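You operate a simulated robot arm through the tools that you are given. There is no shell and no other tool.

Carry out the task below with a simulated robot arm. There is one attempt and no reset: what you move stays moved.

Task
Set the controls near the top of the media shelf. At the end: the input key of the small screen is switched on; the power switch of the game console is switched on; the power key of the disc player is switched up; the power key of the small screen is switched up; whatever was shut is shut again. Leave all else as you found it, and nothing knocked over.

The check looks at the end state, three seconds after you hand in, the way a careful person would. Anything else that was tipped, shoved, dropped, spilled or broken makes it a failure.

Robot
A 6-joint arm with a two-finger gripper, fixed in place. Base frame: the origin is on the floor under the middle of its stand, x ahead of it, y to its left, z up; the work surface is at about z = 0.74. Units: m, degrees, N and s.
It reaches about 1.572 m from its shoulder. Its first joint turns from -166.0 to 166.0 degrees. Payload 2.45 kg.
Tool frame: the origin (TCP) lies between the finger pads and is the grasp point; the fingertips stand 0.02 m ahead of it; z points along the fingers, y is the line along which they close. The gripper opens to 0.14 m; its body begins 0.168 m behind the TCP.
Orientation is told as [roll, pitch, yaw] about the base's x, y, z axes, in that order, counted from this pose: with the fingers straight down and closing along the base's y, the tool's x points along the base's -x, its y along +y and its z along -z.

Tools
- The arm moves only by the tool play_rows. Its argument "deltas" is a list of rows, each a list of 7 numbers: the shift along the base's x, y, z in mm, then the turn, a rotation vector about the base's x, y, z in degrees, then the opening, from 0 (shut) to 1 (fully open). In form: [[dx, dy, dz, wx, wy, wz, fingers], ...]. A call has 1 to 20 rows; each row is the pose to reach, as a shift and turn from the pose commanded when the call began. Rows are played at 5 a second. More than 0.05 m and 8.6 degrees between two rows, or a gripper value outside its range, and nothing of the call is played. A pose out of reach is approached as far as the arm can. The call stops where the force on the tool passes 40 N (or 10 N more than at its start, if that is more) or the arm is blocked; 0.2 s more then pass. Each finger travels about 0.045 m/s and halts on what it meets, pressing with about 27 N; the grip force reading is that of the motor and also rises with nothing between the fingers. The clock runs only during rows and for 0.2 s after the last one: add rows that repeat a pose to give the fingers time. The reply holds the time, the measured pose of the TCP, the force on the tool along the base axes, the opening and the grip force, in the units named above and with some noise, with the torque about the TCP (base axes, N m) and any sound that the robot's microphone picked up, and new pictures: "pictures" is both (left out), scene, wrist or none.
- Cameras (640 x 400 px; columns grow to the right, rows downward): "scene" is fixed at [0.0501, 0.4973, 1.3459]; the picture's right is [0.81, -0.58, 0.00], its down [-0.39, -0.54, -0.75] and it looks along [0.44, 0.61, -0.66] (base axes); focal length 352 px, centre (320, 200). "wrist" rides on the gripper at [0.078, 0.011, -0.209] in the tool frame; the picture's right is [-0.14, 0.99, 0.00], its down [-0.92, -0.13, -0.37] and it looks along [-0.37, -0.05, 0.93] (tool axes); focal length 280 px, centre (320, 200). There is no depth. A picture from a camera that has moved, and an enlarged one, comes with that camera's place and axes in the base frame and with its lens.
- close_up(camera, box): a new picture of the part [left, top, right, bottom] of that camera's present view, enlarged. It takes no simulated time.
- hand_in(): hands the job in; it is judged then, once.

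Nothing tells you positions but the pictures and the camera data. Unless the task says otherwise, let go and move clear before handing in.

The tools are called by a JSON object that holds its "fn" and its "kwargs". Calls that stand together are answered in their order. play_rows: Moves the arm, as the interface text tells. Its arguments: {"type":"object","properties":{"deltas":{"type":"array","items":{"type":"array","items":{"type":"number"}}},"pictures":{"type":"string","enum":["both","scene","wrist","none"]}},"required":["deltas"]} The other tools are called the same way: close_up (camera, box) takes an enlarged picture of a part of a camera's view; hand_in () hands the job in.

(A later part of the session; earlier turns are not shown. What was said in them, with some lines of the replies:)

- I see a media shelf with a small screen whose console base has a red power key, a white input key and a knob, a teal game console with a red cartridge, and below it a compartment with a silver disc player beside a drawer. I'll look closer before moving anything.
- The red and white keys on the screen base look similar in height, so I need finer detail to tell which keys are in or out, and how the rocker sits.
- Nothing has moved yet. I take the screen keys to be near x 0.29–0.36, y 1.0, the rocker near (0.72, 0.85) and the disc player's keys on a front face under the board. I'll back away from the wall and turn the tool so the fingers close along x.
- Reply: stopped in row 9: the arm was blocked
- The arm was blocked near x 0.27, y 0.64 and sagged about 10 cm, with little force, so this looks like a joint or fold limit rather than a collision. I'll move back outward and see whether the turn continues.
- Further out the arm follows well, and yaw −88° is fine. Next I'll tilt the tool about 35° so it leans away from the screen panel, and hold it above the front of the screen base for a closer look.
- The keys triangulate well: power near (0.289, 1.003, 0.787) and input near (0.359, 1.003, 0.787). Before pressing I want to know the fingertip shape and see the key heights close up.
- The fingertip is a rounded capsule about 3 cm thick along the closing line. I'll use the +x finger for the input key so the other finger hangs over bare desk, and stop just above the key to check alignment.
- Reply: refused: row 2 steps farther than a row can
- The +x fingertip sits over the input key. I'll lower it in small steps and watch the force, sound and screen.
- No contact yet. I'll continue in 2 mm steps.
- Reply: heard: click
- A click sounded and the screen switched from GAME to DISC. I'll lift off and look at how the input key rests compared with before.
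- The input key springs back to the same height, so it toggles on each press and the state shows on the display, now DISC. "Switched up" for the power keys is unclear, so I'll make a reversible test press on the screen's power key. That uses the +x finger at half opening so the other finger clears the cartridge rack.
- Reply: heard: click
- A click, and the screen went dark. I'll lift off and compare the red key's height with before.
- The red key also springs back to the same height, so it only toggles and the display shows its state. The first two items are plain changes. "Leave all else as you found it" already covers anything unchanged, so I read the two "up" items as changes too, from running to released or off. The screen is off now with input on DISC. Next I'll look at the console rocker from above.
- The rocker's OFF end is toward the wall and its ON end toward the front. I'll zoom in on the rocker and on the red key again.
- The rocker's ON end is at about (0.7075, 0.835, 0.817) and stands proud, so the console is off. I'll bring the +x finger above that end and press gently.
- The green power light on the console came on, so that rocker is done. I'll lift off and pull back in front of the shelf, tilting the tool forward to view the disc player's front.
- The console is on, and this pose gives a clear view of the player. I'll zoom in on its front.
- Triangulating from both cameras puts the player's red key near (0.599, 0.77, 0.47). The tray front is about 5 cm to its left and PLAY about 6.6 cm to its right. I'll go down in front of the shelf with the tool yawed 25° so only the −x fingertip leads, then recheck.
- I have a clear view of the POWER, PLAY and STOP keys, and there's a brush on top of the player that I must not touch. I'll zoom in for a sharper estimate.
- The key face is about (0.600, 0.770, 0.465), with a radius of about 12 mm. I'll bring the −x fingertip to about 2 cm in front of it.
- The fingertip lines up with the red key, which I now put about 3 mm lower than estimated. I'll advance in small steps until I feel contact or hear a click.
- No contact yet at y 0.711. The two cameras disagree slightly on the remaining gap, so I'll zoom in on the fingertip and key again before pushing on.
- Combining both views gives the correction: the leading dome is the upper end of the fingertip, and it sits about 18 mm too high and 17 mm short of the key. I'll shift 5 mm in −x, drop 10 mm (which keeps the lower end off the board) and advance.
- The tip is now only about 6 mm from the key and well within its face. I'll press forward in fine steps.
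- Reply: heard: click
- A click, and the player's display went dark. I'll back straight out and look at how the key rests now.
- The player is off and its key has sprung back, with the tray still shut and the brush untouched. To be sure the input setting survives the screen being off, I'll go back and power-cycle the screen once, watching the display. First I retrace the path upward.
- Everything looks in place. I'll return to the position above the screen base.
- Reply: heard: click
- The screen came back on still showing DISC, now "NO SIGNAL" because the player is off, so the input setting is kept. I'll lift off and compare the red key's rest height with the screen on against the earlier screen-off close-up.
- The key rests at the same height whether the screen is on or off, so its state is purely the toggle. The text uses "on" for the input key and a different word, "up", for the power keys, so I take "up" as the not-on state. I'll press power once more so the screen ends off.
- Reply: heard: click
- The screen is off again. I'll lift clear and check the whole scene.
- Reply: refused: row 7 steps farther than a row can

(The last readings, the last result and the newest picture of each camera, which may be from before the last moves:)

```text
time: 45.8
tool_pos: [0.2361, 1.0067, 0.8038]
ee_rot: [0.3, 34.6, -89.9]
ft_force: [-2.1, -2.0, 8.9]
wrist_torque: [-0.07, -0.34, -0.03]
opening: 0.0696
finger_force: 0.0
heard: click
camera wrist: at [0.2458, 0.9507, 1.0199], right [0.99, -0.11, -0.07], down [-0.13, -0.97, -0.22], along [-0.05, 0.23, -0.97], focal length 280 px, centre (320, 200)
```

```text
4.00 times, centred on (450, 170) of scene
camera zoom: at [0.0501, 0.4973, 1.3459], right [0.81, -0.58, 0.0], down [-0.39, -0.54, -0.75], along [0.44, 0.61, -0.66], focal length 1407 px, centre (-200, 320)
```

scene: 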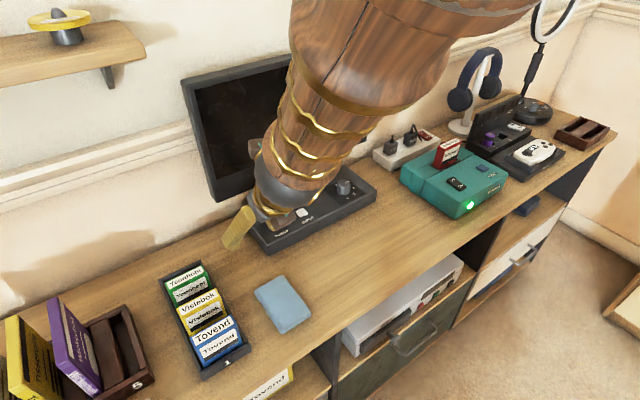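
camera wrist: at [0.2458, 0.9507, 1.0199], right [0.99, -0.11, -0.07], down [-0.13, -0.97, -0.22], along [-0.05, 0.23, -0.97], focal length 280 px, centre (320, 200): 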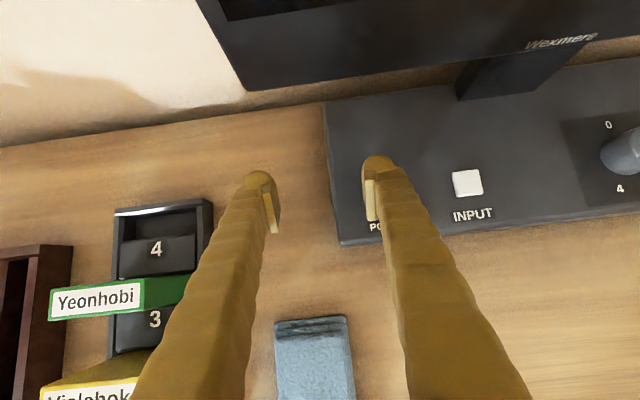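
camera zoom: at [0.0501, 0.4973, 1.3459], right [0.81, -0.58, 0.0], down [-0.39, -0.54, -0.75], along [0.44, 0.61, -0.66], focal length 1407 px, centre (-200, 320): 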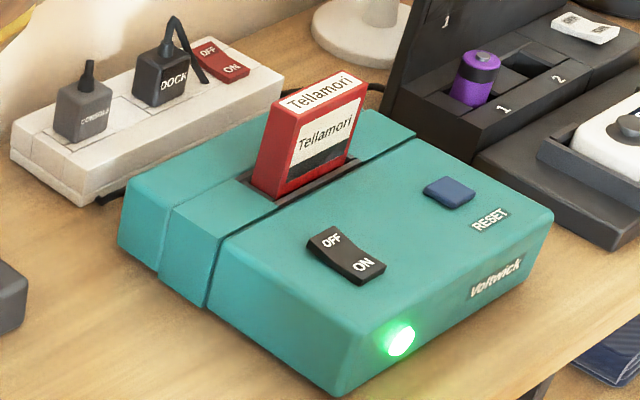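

One row stepped too far, so nothing moved. I'll lift away with smaller steps.

{"fn": "play_rows", "kwargs": {"deltas": [[0, 0, 10, 0, 0, 0, 0.5], [0, 0, 30, 0, 0, 0, 0.5], [15, -30, 55, 0, 0, 0, 0.5], [30, -60, 80, 0, 0, 0, 0.5], [55, -80, 105, 0, 0, 0, 0.5], [85, -100, 125, 0, 0, 0, 0.5], [115, -120, 140, 0, 0, 0, 0.5], [145, -140, 150, 0, 0, 0, 0.5], [175, -160, 155, 4, 0, 0, 0.5], [205, -190, 155, 9, 0, 0, 0.5], [235, -220, 155, 14, 0, 0, 0.5], [260, -255, 155, 20, 0, 0, 0.5], [285, -290, 155, 26, 0, 0, 0.5], [305, -325, 150, 31, 0, 0, 0.5], [310, -365, 148, 35, 0, 0, 0.5], [310, -400, 147, 35, 0, 0, 0.5], [310, -400, 147, 35, 0, 0, 0.5]]}}

{"fn": "close_up", "kwargs": {"camera": "scene", "box": [230, 160, 390, 260]}}

```text
time: 49.4
tool_pos: [0.5477, 0.6048, 0.952]
ee_rot: [0.5, 69.7, -89.6]
ft_force: [0.1, 0.2, -0.3]
wrist_torque: [0.01, 0.02, -0.02]
opening: 0.0702
finger_force: 0.1
camera wrist: at [0.5571, 0.4357, 1.0973], right [0.99, -0.05, -0.13], down [-0.13, -0.67, -0.73], along [-0.05, 0.74, -0.67], focal length 280 px, centre (320, 200)
```

scene: 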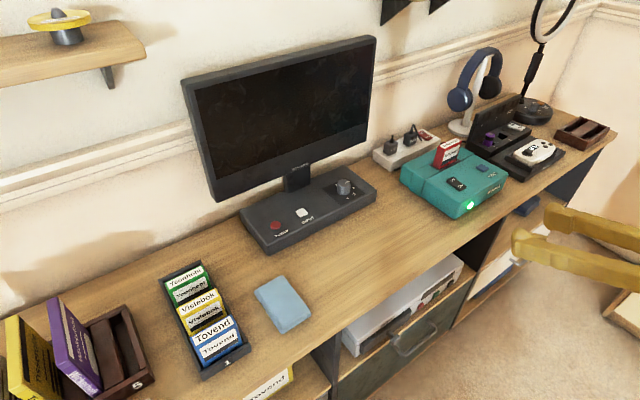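
wrist: 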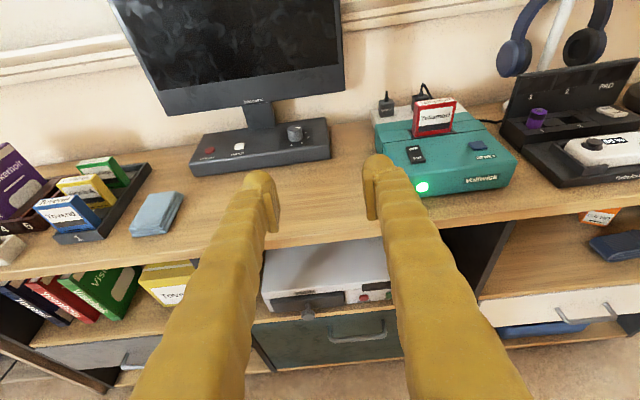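

```text
4.00 times, centred on (310, 210) of scene
camera zoom: at [0.0501, 0.4973, 1.3459], right [0.81, -0.58, 0.0], down [-0.39, -0.54, -0.75], along [0.44, 0.61, -0.66], focal length 1407 px, centre (360, 160)
```

zoom: 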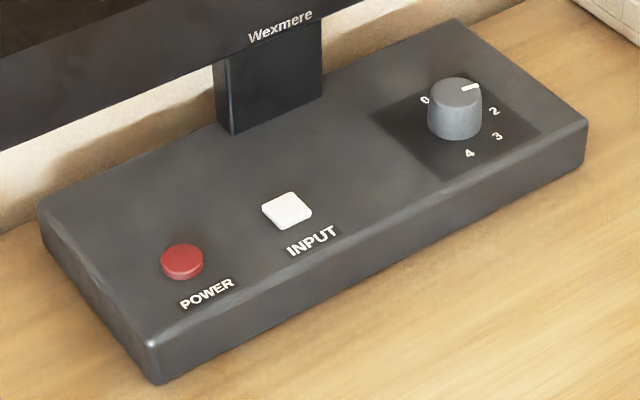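

The input is set to DISC, the console light is green, and the player and screen are both off with their keys up. The tray and drawer are shut, nothing else has moved, and the arm is clear, so I'm handing in.

{"fn": "hand_in", "kwargs": {}}

```text
The job is handed in.
```

I set all four controls and handed the job in. The two power keys depended on how I read "switched up", which the task didn't spell out.

- **Input key of the small screen:** I pressed it once, and the display changed from GAME to DISC. I took DISC as "on". I later cycled the screen's power, and it came back on DISC.
- **Game console power switch:** it is on, and its green light is lit.
- **Disc player power key:** I pressed it once. The player was showing NO DISC and is now off.
- **Small screen power key:** it was on at the start and is now off.

**How I read "up":** the power keys spring back to the same height whether the device is on or off, so their position shows nothing. I took "up" to mean "not on", because the task used "on" for the other two controls. It also says to leave everything else as found, so I assumed both power keys were meant to change. If "up" meant powered on, those two keys are in the wrong state.

The disc tray and the drawer below it stayed shut. In the final pictures nothing else had moved, and the arm was clear of the shelf.
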